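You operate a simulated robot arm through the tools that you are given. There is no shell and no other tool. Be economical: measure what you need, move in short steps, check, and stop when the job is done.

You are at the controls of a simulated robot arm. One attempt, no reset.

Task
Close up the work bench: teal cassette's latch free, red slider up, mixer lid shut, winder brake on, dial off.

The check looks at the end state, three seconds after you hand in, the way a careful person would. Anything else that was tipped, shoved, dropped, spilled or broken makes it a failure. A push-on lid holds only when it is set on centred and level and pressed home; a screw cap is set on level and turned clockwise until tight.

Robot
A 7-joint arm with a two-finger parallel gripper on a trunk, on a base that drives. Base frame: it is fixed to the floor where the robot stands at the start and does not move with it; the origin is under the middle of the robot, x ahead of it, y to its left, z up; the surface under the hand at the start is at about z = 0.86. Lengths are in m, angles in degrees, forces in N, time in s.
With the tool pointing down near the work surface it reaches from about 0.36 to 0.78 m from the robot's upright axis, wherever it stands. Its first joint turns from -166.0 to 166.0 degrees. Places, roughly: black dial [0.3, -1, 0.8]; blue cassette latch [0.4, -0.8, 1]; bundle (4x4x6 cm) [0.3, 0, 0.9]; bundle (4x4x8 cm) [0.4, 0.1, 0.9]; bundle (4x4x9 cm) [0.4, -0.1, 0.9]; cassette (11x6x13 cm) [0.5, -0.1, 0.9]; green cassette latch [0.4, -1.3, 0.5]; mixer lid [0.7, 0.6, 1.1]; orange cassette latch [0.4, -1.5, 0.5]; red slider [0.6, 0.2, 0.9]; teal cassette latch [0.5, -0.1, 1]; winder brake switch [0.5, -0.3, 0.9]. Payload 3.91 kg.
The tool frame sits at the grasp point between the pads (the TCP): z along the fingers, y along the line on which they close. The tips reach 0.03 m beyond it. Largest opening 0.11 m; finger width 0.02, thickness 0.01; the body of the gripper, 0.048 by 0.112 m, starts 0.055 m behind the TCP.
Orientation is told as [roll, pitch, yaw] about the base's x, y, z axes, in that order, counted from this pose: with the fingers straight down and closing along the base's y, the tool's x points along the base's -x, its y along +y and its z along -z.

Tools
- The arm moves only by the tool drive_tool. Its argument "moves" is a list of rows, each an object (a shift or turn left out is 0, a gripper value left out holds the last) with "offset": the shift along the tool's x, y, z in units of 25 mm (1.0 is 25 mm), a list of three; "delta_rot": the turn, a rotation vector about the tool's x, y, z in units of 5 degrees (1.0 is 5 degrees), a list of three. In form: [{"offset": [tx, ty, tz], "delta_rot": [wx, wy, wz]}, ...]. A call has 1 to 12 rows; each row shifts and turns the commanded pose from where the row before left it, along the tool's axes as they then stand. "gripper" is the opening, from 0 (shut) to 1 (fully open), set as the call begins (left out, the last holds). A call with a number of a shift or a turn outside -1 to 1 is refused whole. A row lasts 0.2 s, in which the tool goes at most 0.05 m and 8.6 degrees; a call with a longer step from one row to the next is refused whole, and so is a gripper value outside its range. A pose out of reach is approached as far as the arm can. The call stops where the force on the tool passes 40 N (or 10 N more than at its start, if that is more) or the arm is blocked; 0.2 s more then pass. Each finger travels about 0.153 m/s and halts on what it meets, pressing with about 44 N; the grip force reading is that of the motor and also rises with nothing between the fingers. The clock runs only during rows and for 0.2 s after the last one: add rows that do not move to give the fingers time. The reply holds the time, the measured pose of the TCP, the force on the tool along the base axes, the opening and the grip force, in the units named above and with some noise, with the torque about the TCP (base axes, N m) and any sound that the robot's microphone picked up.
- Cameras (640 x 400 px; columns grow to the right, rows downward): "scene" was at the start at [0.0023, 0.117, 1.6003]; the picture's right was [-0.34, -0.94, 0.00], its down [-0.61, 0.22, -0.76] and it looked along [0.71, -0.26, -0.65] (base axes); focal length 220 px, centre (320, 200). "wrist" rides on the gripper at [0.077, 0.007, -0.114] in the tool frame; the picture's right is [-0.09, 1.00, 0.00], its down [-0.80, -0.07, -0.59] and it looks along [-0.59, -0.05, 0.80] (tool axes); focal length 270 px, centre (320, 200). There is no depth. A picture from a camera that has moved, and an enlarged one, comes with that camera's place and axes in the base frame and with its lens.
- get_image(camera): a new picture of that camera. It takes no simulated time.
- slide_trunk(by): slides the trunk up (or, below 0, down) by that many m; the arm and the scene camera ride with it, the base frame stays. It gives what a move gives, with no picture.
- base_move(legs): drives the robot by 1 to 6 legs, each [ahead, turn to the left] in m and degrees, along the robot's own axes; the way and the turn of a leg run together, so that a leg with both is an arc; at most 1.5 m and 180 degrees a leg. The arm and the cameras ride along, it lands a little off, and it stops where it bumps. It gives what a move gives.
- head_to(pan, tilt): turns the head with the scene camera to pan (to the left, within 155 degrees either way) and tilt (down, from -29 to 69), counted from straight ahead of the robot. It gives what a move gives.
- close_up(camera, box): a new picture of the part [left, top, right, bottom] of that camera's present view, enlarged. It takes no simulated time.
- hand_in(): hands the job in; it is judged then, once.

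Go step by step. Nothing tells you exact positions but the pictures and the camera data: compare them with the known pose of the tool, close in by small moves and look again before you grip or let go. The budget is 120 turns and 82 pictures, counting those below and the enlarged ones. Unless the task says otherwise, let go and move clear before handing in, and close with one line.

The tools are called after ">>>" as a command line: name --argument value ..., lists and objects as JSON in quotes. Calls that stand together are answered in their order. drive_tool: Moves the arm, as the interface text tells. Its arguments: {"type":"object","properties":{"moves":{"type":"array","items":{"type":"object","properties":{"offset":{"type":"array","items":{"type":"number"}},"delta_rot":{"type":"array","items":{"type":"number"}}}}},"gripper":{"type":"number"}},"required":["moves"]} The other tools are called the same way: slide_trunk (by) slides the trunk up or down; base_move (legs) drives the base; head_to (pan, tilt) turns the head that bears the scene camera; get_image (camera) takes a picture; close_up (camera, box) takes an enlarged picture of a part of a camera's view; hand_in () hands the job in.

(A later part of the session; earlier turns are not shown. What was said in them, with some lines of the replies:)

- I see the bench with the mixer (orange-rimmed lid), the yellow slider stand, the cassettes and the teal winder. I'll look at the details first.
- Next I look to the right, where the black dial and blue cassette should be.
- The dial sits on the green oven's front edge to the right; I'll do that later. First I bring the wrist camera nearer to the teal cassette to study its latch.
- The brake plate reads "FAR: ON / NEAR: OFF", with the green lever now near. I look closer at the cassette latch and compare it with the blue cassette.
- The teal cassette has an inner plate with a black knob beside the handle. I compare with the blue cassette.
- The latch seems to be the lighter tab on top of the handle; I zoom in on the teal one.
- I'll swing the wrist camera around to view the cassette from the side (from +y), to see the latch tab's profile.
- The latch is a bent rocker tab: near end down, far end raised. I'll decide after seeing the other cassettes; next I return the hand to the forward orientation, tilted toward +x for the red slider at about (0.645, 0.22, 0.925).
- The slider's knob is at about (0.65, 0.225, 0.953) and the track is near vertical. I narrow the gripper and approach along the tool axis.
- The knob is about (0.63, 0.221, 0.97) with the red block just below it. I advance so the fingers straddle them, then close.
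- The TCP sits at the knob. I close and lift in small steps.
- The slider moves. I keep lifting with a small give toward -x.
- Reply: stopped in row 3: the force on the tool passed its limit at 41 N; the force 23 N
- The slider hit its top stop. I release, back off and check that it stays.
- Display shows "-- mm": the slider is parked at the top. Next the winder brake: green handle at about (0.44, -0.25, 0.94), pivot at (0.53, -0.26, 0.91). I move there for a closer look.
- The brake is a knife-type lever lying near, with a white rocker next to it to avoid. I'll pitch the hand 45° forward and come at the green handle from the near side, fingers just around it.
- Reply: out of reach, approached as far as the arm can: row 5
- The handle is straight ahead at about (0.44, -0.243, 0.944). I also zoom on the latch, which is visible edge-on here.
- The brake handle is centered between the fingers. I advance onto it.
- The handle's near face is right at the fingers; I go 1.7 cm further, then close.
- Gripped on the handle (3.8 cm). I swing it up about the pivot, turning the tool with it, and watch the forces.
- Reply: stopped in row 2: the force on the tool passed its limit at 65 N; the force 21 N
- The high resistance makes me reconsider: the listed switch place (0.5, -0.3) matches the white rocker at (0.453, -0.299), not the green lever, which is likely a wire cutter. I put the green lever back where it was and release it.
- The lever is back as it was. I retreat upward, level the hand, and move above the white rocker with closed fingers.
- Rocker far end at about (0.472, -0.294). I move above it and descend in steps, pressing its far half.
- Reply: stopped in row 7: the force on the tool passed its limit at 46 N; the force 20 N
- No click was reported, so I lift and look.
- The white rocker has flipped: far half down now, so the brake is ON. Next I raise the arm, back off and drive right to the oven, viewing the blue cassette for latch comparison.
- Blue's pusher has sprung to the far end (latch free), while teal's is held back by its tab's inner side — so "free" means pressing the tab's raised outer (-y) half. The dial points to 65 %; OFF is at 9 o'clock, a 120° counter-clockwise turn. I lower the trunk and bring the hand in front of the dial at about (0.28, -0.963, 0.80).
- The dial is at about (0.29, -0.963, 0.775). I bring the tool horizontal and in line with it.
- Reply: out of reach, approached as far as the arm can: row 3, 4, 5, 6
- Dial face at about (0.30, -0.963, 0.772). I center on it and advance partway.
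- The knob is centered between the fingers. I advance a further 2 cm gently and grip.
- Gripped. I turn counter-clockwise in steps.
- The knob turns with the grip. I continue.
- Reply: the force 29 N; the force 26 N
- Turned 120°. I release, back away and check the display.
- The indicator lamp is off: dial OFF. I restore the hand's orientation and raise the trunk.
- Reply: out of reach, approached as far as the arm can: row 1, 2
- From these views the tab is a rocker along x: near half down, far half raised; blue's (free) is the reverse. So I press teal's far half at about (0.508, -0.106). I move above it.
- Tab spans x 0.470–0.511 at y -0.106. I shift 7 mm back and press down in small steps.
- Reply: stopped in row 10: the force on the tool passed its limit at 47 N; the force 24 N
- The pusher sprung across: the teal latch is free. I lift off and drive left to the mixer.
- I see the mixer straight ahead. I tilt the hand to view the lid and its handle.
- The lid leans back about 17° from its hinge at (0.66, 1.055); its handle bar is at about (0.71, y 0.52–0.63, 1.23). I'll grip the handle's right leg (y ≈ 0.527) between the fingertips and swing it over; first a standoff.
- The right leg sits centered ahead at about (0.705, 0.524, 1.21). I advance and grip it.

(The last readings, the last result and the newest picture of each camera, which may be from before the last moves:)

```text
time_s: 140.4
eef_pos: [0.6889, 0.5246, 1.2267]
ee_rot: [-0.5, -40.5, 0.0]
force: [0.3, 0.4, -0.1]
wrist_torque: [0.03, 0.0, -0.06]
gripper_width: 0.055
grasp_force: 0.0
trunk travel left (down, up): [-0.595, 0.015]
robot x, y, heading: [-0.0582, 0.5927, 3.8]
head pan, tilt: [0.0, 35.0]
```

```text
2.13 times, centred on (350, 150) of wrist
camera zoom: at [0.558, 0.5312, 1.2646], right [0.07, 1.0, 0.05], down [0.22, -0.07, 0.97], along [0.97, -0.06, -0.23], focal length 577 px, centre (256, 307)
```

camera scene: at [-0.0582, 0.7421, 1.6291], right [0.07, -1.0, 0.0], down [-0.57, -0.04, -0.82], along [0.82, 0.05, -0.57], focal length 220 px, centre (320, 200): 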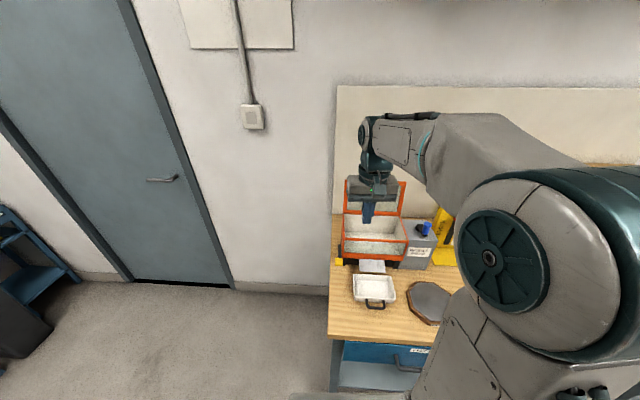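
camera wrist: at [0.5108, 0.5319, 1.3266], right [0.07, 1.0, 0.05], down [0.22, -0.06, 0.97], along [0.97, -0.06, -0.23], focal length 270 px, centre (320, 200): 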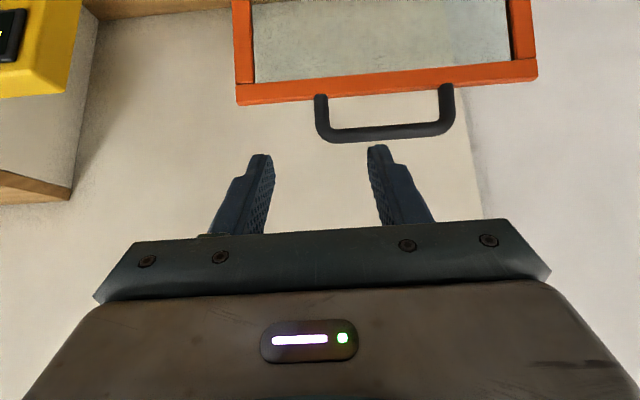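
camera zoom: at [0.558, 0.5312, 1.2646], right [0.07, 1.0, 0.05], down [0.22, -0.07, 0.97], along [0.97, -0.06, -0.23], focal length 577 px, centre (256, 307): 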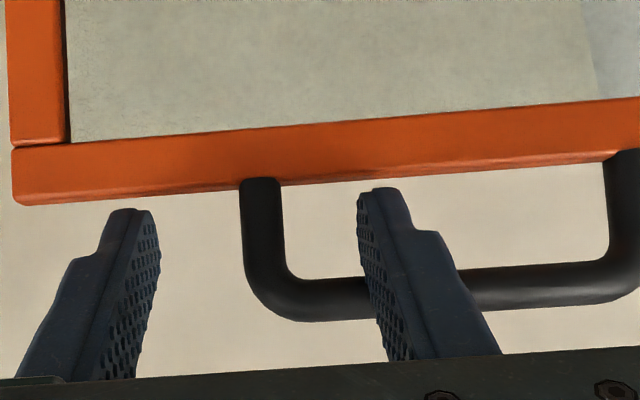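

The leg is too short for a safe grip there. I'll instead back off and turn the hand 90° about its axis to straddle the cross bar itself.

>>> drive_tool --moves '[{"offset": [0, 0, -1]}, {"offset": [0, 0, -1]}, {"offset": [0, 0, -1]}, {"delta_rot": [0, 0, 1]}, {"delta_rot": [0, 0, 1]}, {"delta_rot": [0, 0, 1]}, {"delta_rot": [0, 0, 1]}, {"delta_rot": [0, 0, 1]}, {"delta_rot": [0, 0, 1]}, {"delta_rot": [0, 0, 1]}, {"delta_rot": [0, 0, 1]}, {"delta_rot": [0, 0, 1]}]'

>>> drive_tool --gripper 0.35 --moves '[{"delta_rot": [0, 0, 1]}, {"delta_rot": [0, 0, 1]}, {"delta_rot": [0, 0, 1]}, {"delta_rot": [0, 0, 1]}, {"delta_rot": [0, 0, 1]}, {"delta_rot": [0, 0, 1]}, {"delta_rot": [0, 0, 1]}, {"delta_rot": [0, 0, 1]}, {"delta_rot": [0, 0, 1]}]'

>>> get_image --camera "wrist"

```text
time_s: 143.0
eef_pos: [0.6398, 0.5261, 1.2848]
ee_rot: [30.9, -27.5, -52.8]
force: [-0.1, -0.4, -0.2]
wrist_torque: [0.02, -0.01, -0.01]
gripper_width: 0.055
grasp_force: 0.0
trunk travel left (down, up): [-0.595, 0.015]
robot x, y, heading: [-0.0607, 0.5967, 3.9]
head pan, tilt: [0.0, 35.0]
```

```text
time_s: 145.0
eef_pos: [0.6379, 0.5261, 1.2843]
ee_rot: [40.4, -0.3, -90.3]
force: [0.4, -0.3, 0.4]
wrist_torque: [-0.01, 0.01, 0.03]
gripper_width: 0.0387
grasp_force: 0.2
trunk travel left (down, up): [-0.595, 0.015]
robot x, y, heading: [-0.0575, 0.5939, 3.6]
head pan, tilt: [0.0, 35.0]
```

```text
16 pictures are left
camera wrist: at [0.5706, 0.6029, 1.376], right [0.76, -0.09, 0.65], down [-0.44, -0.8, 0.41], along [0.48, -0.6, -0.64], focal length 270 px, centre (320, 200)
```

wrist: 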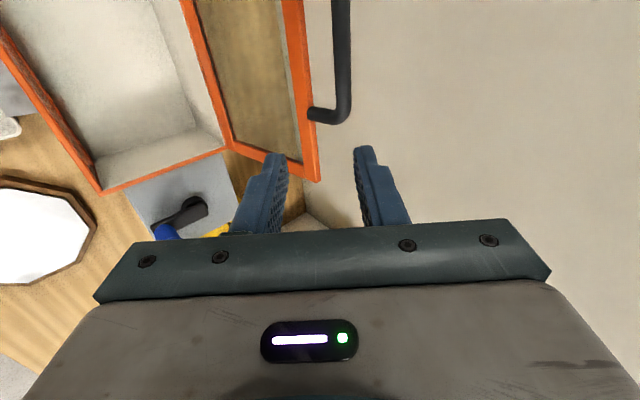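

Bar confirmed at about (0.712, 0.575, 1.229). I center on it and advance over it.

>>> drive_tool --moves '[{"offset": [1, 0.39, 0]}, {"offset": [0.95, 0.39, 0]}, {"offset": [0, 0, 0.8]}, {"offset": [0, 0, 0.8]}, {"offset": [0, 0, 0.7]}]'

>>> get_image --camera "wrist"

```text
time_s: 146.2
eef_pos: [0.6932, 0.5743, 1.2528]
ee_rot: [40.6, -0.4, -90.2]
force: [0.7, -0.2, 0.1]
wrist_torque: [0.0, -0.02, 0.0]
gripper_width: 0.0386
grasp_force: 0.2
trunk travel left (down, up): [-0.595, 0.015]
robot x, y, heading: [-0.0583, 0.5909, 3.9]
head pan, tilt: [0.0, 35.0]
```

```text
15 pictures are left
camera wrist: at [0.6252, 0.6511, 1.3439], right [0.76, -0.09, 0.65], down [-0.44, -0.8, 0.41], along [0.48, -0.6, -0.64], focal length 270 px, centre (320, 200)
```

wrist: 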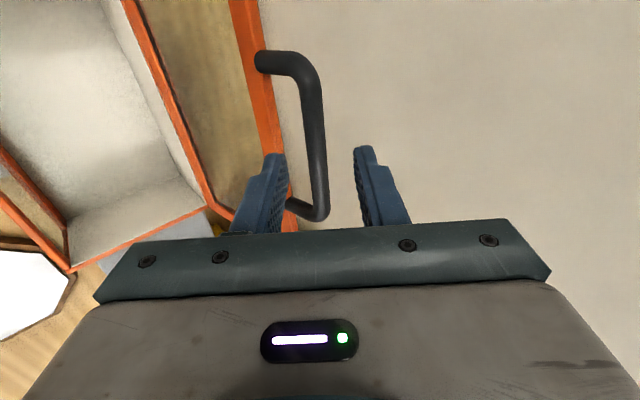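

The bar passes between the fingers. I move in a bit more, close to a loose cage, and start swinging the lid over.

>>> drive_tool --gripper 0.2 --moves '[{"offset": [0, 0, 0.6]}, {}, {}]'

>>> drive_tool --moves '[{"offset": [0, -0.68, -0.9]}, {"offset": [0, -0.81, -0.79]}, {"offset": [0, -0.93, -0.65]}]'

>>> get_image --camera "wrist"

```text
time_s: 147.0
eef_pos: [0.7039, 0.5732, 1.2419]
ee_rot: [40.5, -0.4, -90.3]
force: [-0.3, 0.1, -0.7]
wrist_torque: [0.01, -0.02, 0.0]
gripper_width: 0.0223
grasp_force: 0.0
trunk travel left (down, up): [-0.595, 0.015]
robot x, y, heading: [-0.0577, 0.5924, 3.6]
head pan, tilt: [0.0, 35.0]
```

```text
time_s: 147.8
eef_pos: [0.6147, 0.5745, 1.2504]
ee_rot: [40.6, -0.4, -90.3]
force: [-0.8, -0.6, -0.3]
wrist_torque: [0.01, -0.01, 0.0]
gripper_width: 0.0223
grasp_force: 0.1
trunk travel left (down, up): [-0.595, 0.015]
robot x, y, heading: [-0.0642, 0.5967, 3.8]
head pan, tilt: [0.0, 35.0]
```

```text
14 pictures are left
camera wrist: at [0.5464, 0.6511, 1.3416], right [0.76, -0.09, 0.65], down [-0.44, -0.8, 0.41], along [0.48, -0.6, -0.64], focal length 270 px, centre (320, 200)
```

wrist: 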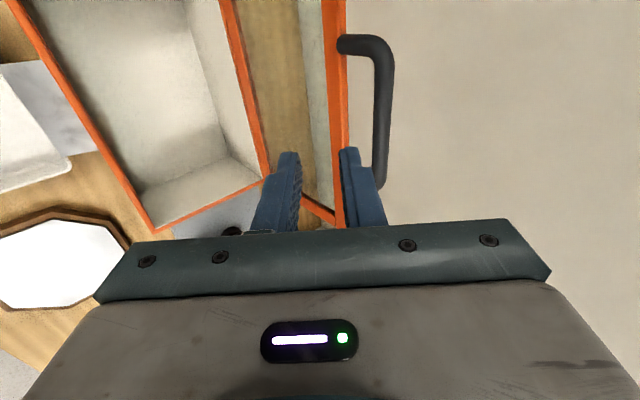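

The cage slipped off; the lid barely moved. I'll re-engage deeper and grip the bar firmly this time.

>>> drive_tool --gripper 0.45 --moves '[{"offset": [0, 0, -1]}, {"offset": [0, 0, -0.4]}, {"offset": [0, 0.83, 0]}, {"offset": [0, 0.83, 0]}, {"offset": [0, 0.83, 0]}, {"offset": [0, 0, 1]}, {"offset": [0, 0, 1]}, {"offset": [0, 0, 0.7]}]'

>>> get_image --camera "wrist"

```text
time_s: 149.6
eef_pos: [0.6855, 0.575, 1.2621]
ee_rot: [40.6, -0.5, -90.3]
force: [-0.6, -0.4, 0.4]
wrist_torque: [-0.01, 0.01, -0.01]
gripper_width: 0.0496
grasp_force: 0.0
trunk travel left (down, up): [-0.595, 0.015]
robot x, y, heading: [-0.0598, 0.5932, 3.6]
head pan, tilt: [0.0, 35.0]
```

```text
13 pictures are left
camera wrist: at [0.6181, 0.6519, 1.3544], right [0.76, -0.09, 0.65], down [-0.44, -0.8, 0.41], along [0.48, -0.6, -0.64], focal length 270 px, centre (320, 200)
```

wrist: 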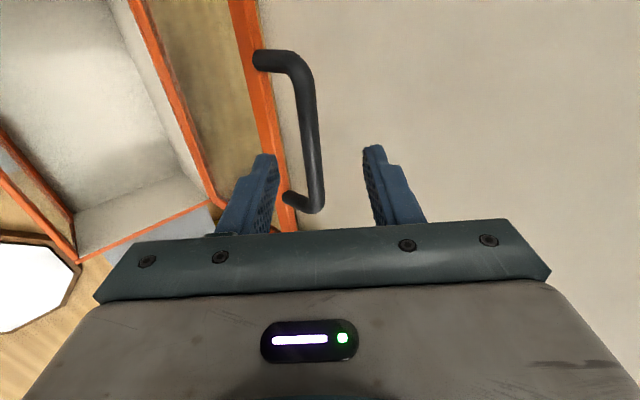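

Bar is about 4 cm ahead along the tool. I advance 3.6 cm and grip firmly.

>>> drive_tool --moves '[{"offset": [0, -0.1, 0.5]}, {"offset": [0, 0, 0.5]}, {"offset": [0, 0, 0.45]}]'

>>> drive_tool --gripper 0 --moves '[{}, {}, {}]'

>>> get_image --camera "wrist"

```text
time_s: 150.4
eef_pos: [0.7052, 0.5734, 1.2365]
ee_rot: [40.7, -0.3, -90.1]
force: [-5.7, 1.2, 5.5]
wrist_torque: [0.01, 0.25, 0.12]
gripper_width: 0.0498
grasp_force: 0.6
trunk travel left (down, up): [-0.595, 0.015]
robot x, y, heading: [-0.061, 0.5918, 3.8]
head pan, tilt: [0.0, 35.0]
```

```text
time_s: 151.2
eef_pos: [0.7047, 0.5731, 1.2362]
ee_rot: [40.7, -0.4, -90.2]
force: [-9.7, 0.0, 3.1]
wrist_torque: [0.66, 0.11, -0.28]
gripper_width: 0.0115
grasp_force: 45.4
trunk travel left (down, up): [-0.595, 0.015]
robot x, y, heading: [-0.0583, 0.5929, 3.9]
head pan, tilt: [0.0, 35.0]
```

```text
12 pictures are left
camera wrist: at [0.6363, 0.6499, 1.3272], right [0.76, -0.09, 0.65], down [-0.44, -0.8, 0.41], along [0.48, -0.6, -0.64], focal length 270 px, centre (320, 200)
```

wrist: 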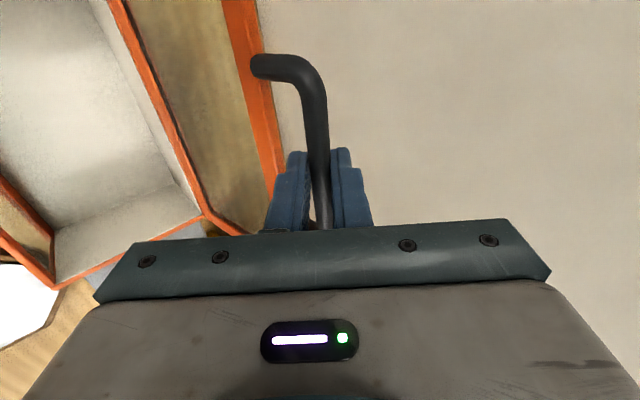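

Firm grip on the bar. I swing it forward along the arc in half-size steps.

>>> drive_tool --moves '[{"offset": [0, -0.34, -0.45]}, {"offset": [0, -0.34, -0.45]}, {"offset": [0, -0.4, -0.4]}, {"offset": [0, -0.41, -0.39]}]'

```text
time_s: 152.2
eef_pos: [0.6514, 0.5731, 1.2396]
ee_rot: [40.3, -0.3, -90.2]
force: [-1.1, -1.9, -6.6]
wrist_torque: [0.35, 0.26, -0.26]
gripper_width: 0.0117
grasp_force: 44.7
trunk travel left (down, up): [-0.595, 0.015]
robot x, y, heading: [-0.0597, 0.5922, 3.8]
head pan, tilt: [0.0, 35.0]
```

>>> drive_tool --moves '[{"offset": [0, -0.46, -0.33]}, {"offset": [0, -0.47, -0.32]}, {"offset": [0, -0.5, -0.25]}, {"offset": [0, -0.5, -0.25]}, {"offset": [0, -0.535, -0.16]}, {"offset": [0, -0.535, -0.16]}]'

>>> get_image --camera "wrist"

```text
time_s: 153.6
eef_pos: [0.5791, 0.5727, 1.2178]
ee_rot: [39.9, -0.4, -90.4]
force: [11.2, -1.8, -20.0]
wrist_torque: [0.03, 0.21, -0.2]
gripper_width: 0.0117
grasp_force: 45.0
trunk travel left (down, up): [-0.595, 0.015]
robot x, y, heading: [-0.0591, 0.593, 3.7]
head pan, tilt: [0.0, 35.0]
stopped in row 6: the force on the tool passed its limit at 40 N (the readings are from after the stop); the commanded pose is now the measured one
```

```text
11 pictures are left
camera wrist: at [0.5119, 0.6507, 1.3101], right [0.76, -0.09, 0.64], down [-0.44, -0.79, 0.42], along [0.47, -0.6, -0.65], focal length 270 px, centre (320, 200)
```

wrist: 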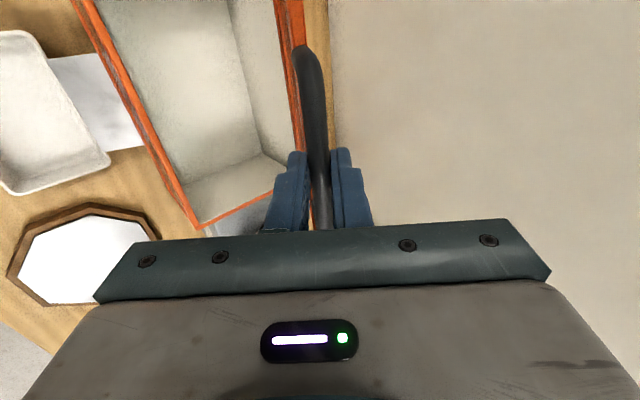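

The lid is past vertical and follows; the pull indicates a slightly smaller radius. I continue with a tighter arc.

>>> drive_tool --moves '[{"offset": [0, -0.58, 0.09]}, {"offset": [0, -0.69, -0.05]}, {"offset": [0, -0.92, 0.0]}]'

```text
time_s: 154.4
eef_pos: [0.5355, 0.5729, 1.1862]
ee_rot: [40.3, -0.4, -90.4]
force: [10.6, -5.4, -9.8]
wrist_torque: [-0.1, -0.17, -0.08]
gripper_width: 0.0116
grasp_force: 45.0
trunk travel left (down, up): [-0.595, 0.015]
robot x, y, heading: [-0.0599, 0.5953, 3.9]
head pan, tilt: [0.0, 35.0]
```

>>> drive_tool --moves '[{"offset": [0, -0.88, 0.25]}, {"offset": [0, -0.86, 0.35]}, {"offset": [0, -0.85, 0.42]}]'

>>> get_image --camera "wrist"

```text
time_s: 155.2
eef_pos: [0.4987, 0.5734, 1.1252]
ee_rot: [40.3, -0.4, -90.3]
force: [-4.7, -2.4, -1.4]
wrist_torque: [0.3, 0.2, 0.5]
gripper_width: 0.0114
grasp_force: 44.7
trunk travel left (down, up): [-0.595, 0.015]
robot x, y, heading: [-0.0567, 0.5927, 3.9]
head pan, tilt: [0.0, 35.0]
```

```text
10 pictures are left
camera wrist: at [0.4315, 0.6506, 1.2172], right [0.76, -0.09, 0.64], down [-0.44, -0.8, 0.41], along [0.48, -0.6, -0.64], focal length 270 px, centre (320, 200)
```

wrist: 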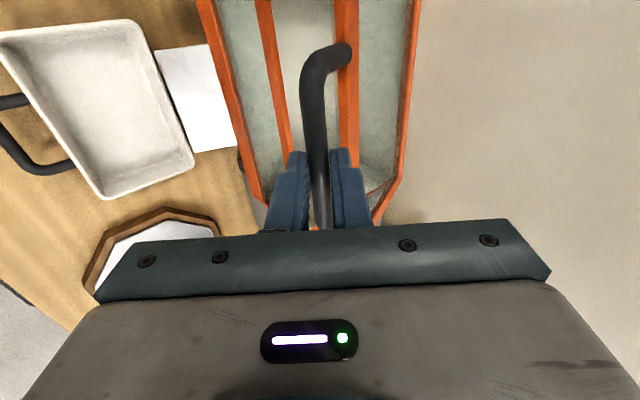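

>>> drive_tool --moves '[{"offset": [0, -0.4, 0.24]}, {"offset": [0, -0.4, 0.24]}, {"offset": [0, -0.36, 0.29]}, {"offset": [0, -0.36, 0.29]}]'

>>> get_image --camera "wrist"

```text
time_s: 156.2
eef_pos: [0.4898, 0.5743, 1.0797]
ee_rot: [40.4, -0.3, -90.5]
force: [-1.7, -8.5, -0.2]
wrist_torque: [-0.53, 0.07, 0.05]
gripper_width: 0.0117
grasp_force: 45.3
trunk travel left (down, up): [-0.595, 0.015]
robot x, y, heading: [-0.0627, 0.5958, 3.5]
head pan, tilt: [0.0, 35.0]
```

```text
9 pictures are left
camera wrist: at [0.4222, 0.651, 1.1719], right [0.76, -0.09, 0.65], down [-0.45, -0.8, 0.41], along [0.48, -0.6, -0.64], focal length 270 px, centre (320, 200)
```

wrist: 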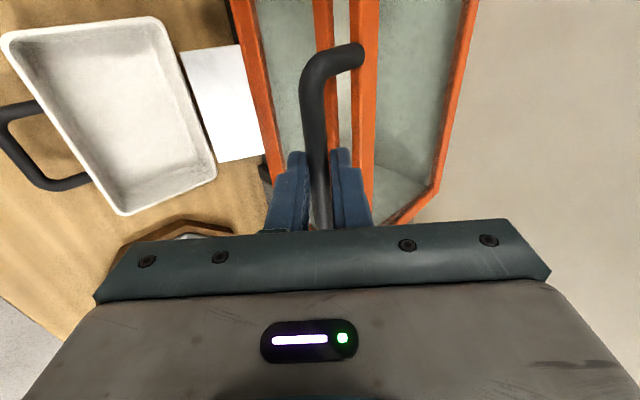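

Nearly shut, a gap remains. I keep lowering until it meets the rim.

>>> drive_tool --moves '[{"offset": [0, -0.13, 0.152]}, {"offset": [0, -0.13, 0.152]}, {"offset": [0, -0.13, 0.152]}, {"offset": [0, -0.13, 0.152]}, {"offset": [0, -0.13, 0.152]}, {"offset": [0, -0.13, 0.152]}]'

>>> get_image --camera "wrist"

```text
time_s: 157.4
eef_pos: [0.489, 0.5742, 1.0627]
ee_rot: [41.4, -0.7, -90.4]
force: [-18.1, -1.9, 24.4]
wrist_torque: [-0.03, 0.03, 0.32]
gripper_width: 0.0117
grasp_force: 44.9
trunk travel left (down, up): [-0.595, 0.015]
robot x, y, heading: [-0.0601, 0.5932, 3.6]
head pan, tilt: [0.0, 35.0]
stopped in row 6: the force on the tool passed its limit at 44 N (the readings are from after the stop); the commanded pose is now the measured one
```

```text
8 pictures are left
camera wrist: at [0.4199, 0.6516, 1.1521], right [0.75, -0.09, 0.66], down [-0.45, -0.79, 0.41], along [0.49, -0.6, -0.63], focal length 270 px, centre (320, 200)
```

wrist: 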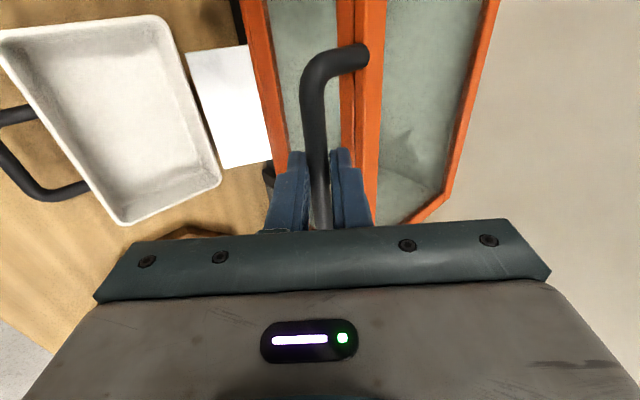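

It is down on the rim. I open slightly and withdraw along the tool axis.

>>> drive_tool --gripper 0.25 --moves '[{}, {}, {"offset": [0, 0, -0.5]}, {"offset": [0, 0, -0.8]}, {"offset": [0, 0, -1]}, {"offset": [0, 0, -1]}, {"offset": [0, 0, -1]}, {"offset": [0, 0, -1]}, {"offset": [0, 0.5, -1]}]'

>>> close_up --camera "scene" --box '[320, 150, 460, 290]'

>>> get_image --camera "wrist"

```text
time_s: 159.7
eef_pos: [0.3974, 0.694, 1.1722]
ee_rot: [40.2, 0.2, -73.9]
force: [0.2, -0.5, 0.6]
wrist_torque: [-0.02, 0.04, -0.02]
gripper_width: 0.0275
grasp_force: 0.1
out of reach, approached as far as the arm can: row 7, 8
trunk travel left (down, up): [-0.595, 0.015]
robot x, y, heading: [-0.0561, 0.5962, 3.6]
head pan, tilt: [0.0, 35.0]
stopped in row 9: the arm was blocked; the commanded pose is now the measured one
```

```text
2.86 times, centred on (390, 220) of scene
camera zoom: at [-0.0575, 0.7423, 1.6291], right [0.07, -1.0, 0.0], down [-0.57, -0.04, -0.82], along [0.82, 0.05, -0.57], focal length 628 px, centre (120, 143)
```

zoom: 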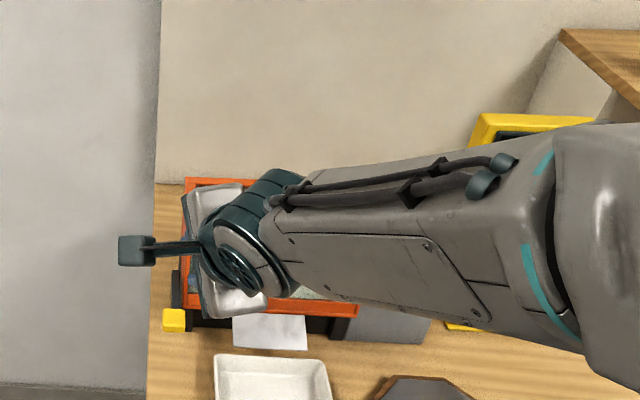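

```text
6 pictures are left
camera wrist: at [0.3109, 0.7475, 1.2644], right [0.75, 0.12, 0.64], down [-0.2, -0.89, 0.4], along [0.63, -0.43, -0.65], focal length 270 px, centre (320, 200)
```

wrist: 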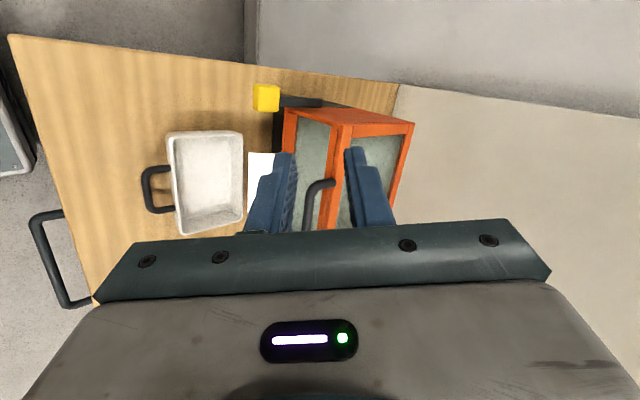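

The lid looks shut. I zoom in to check the seam.

>>> close_up --camera "wrist" --box '[240, 80, 440, 230]'

```text
2.67 times, centred on (340, 155) of wrist
camera zoom: at [0.3109, 0.7475, 1.2644], right [0.75, 0.12, 0.64], down [-0.2, -0.89, 0.4], along [0.63, -0.43, -0.65], focal length 721 px, centre (267, 320)
```

zoom: 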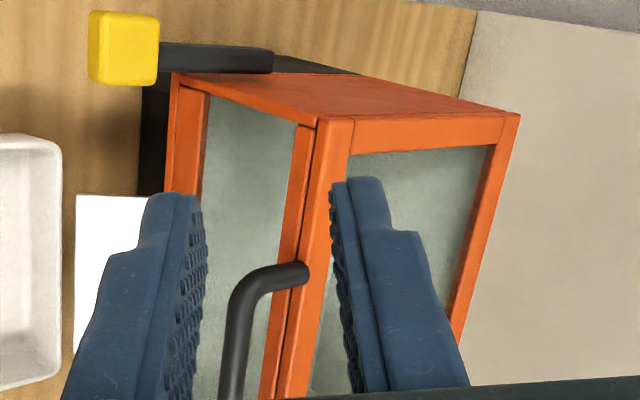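

The seam is closed and even. I back the robot straight away from the bench and take a final look over everything.

>>> base_move --legs '[[-0.35, 0]]'

>>> head_to --pan -22 --tilt 28

>>> get_image --camera "scene"

```text
time_s: 161.9
eef_pos: [0.0463, 0.6729, 1.173]
ee_rot: [40.3, 0.2, -73.5]
force: [0.0, 0.0, -0.2]
wrist_torque: [0.01, 0.0, -0.02]
gripper_width: 0.0277
grasp_force: 0.2
trunk travel left (down, up): [-0.595, 0.015]
robot x, y, heading: [-0.4106, 0.5724, 4.3]
head pan, tilt: [0.0, 35.0]
```

```text
time_s: 162.8
eef_pos: [0.047, 0.6715, 1.1727]
ee_rot: [40.2, 0.2, -73.5]
force: [-0.4, -0.3, 0.0]
wrist_torque: [0.02, -0.01, -0.03]
gripper_width: 0.0274
grasp_force: 0.1
trunk travel left (down, up): [-0.595, 0.015]
robot x, y, heading: [-0.4093, 0.5713, 4.1]
head pan, tilt: [-22.0, 28.0]
```

```text
4 pictures are left
camera scene: at [-0.4094, 0.6835, 1.6401], right [-0.31, -0.95, 0.0], down [-0.45, 0.14, -0.88], along [0.84, -0.27, -0.47], focal length 220 px, centre (320, 200)
```

scene: 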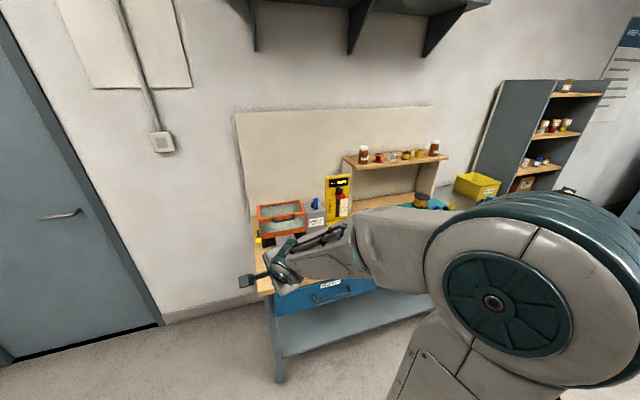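

>>> close_up --camera "scene" --box '[240, 160, 380, 260]'

```text
4.00 times, centred on (310, 210) of scene
camera zoom: at [-0.4094, 0.6835, 1.6401], right [-0.31, -0.95, 0.0], down [-0.45, 0.14, -0.88], along [0.84, -0.27, -0.47], focal length 879 px, centre (360, 160)
```

zoom: 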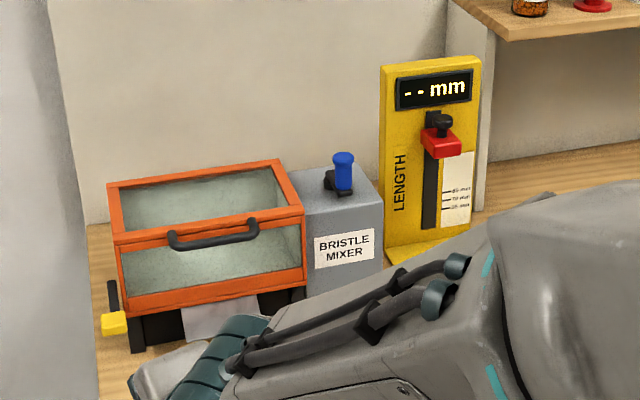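

The lid is shut, the slider is up with the display blank, and the latch, brake and dial were checked earlier. The hand is clear, so I hand in.

>>> hand_in

```text
The job is handed in.
```

The bench is closed up: teal latch free, red slider up, mixer lid shut, winder brake on and dial off. Along the way I gripped the winder's green lever by mistake and put it back where it was.
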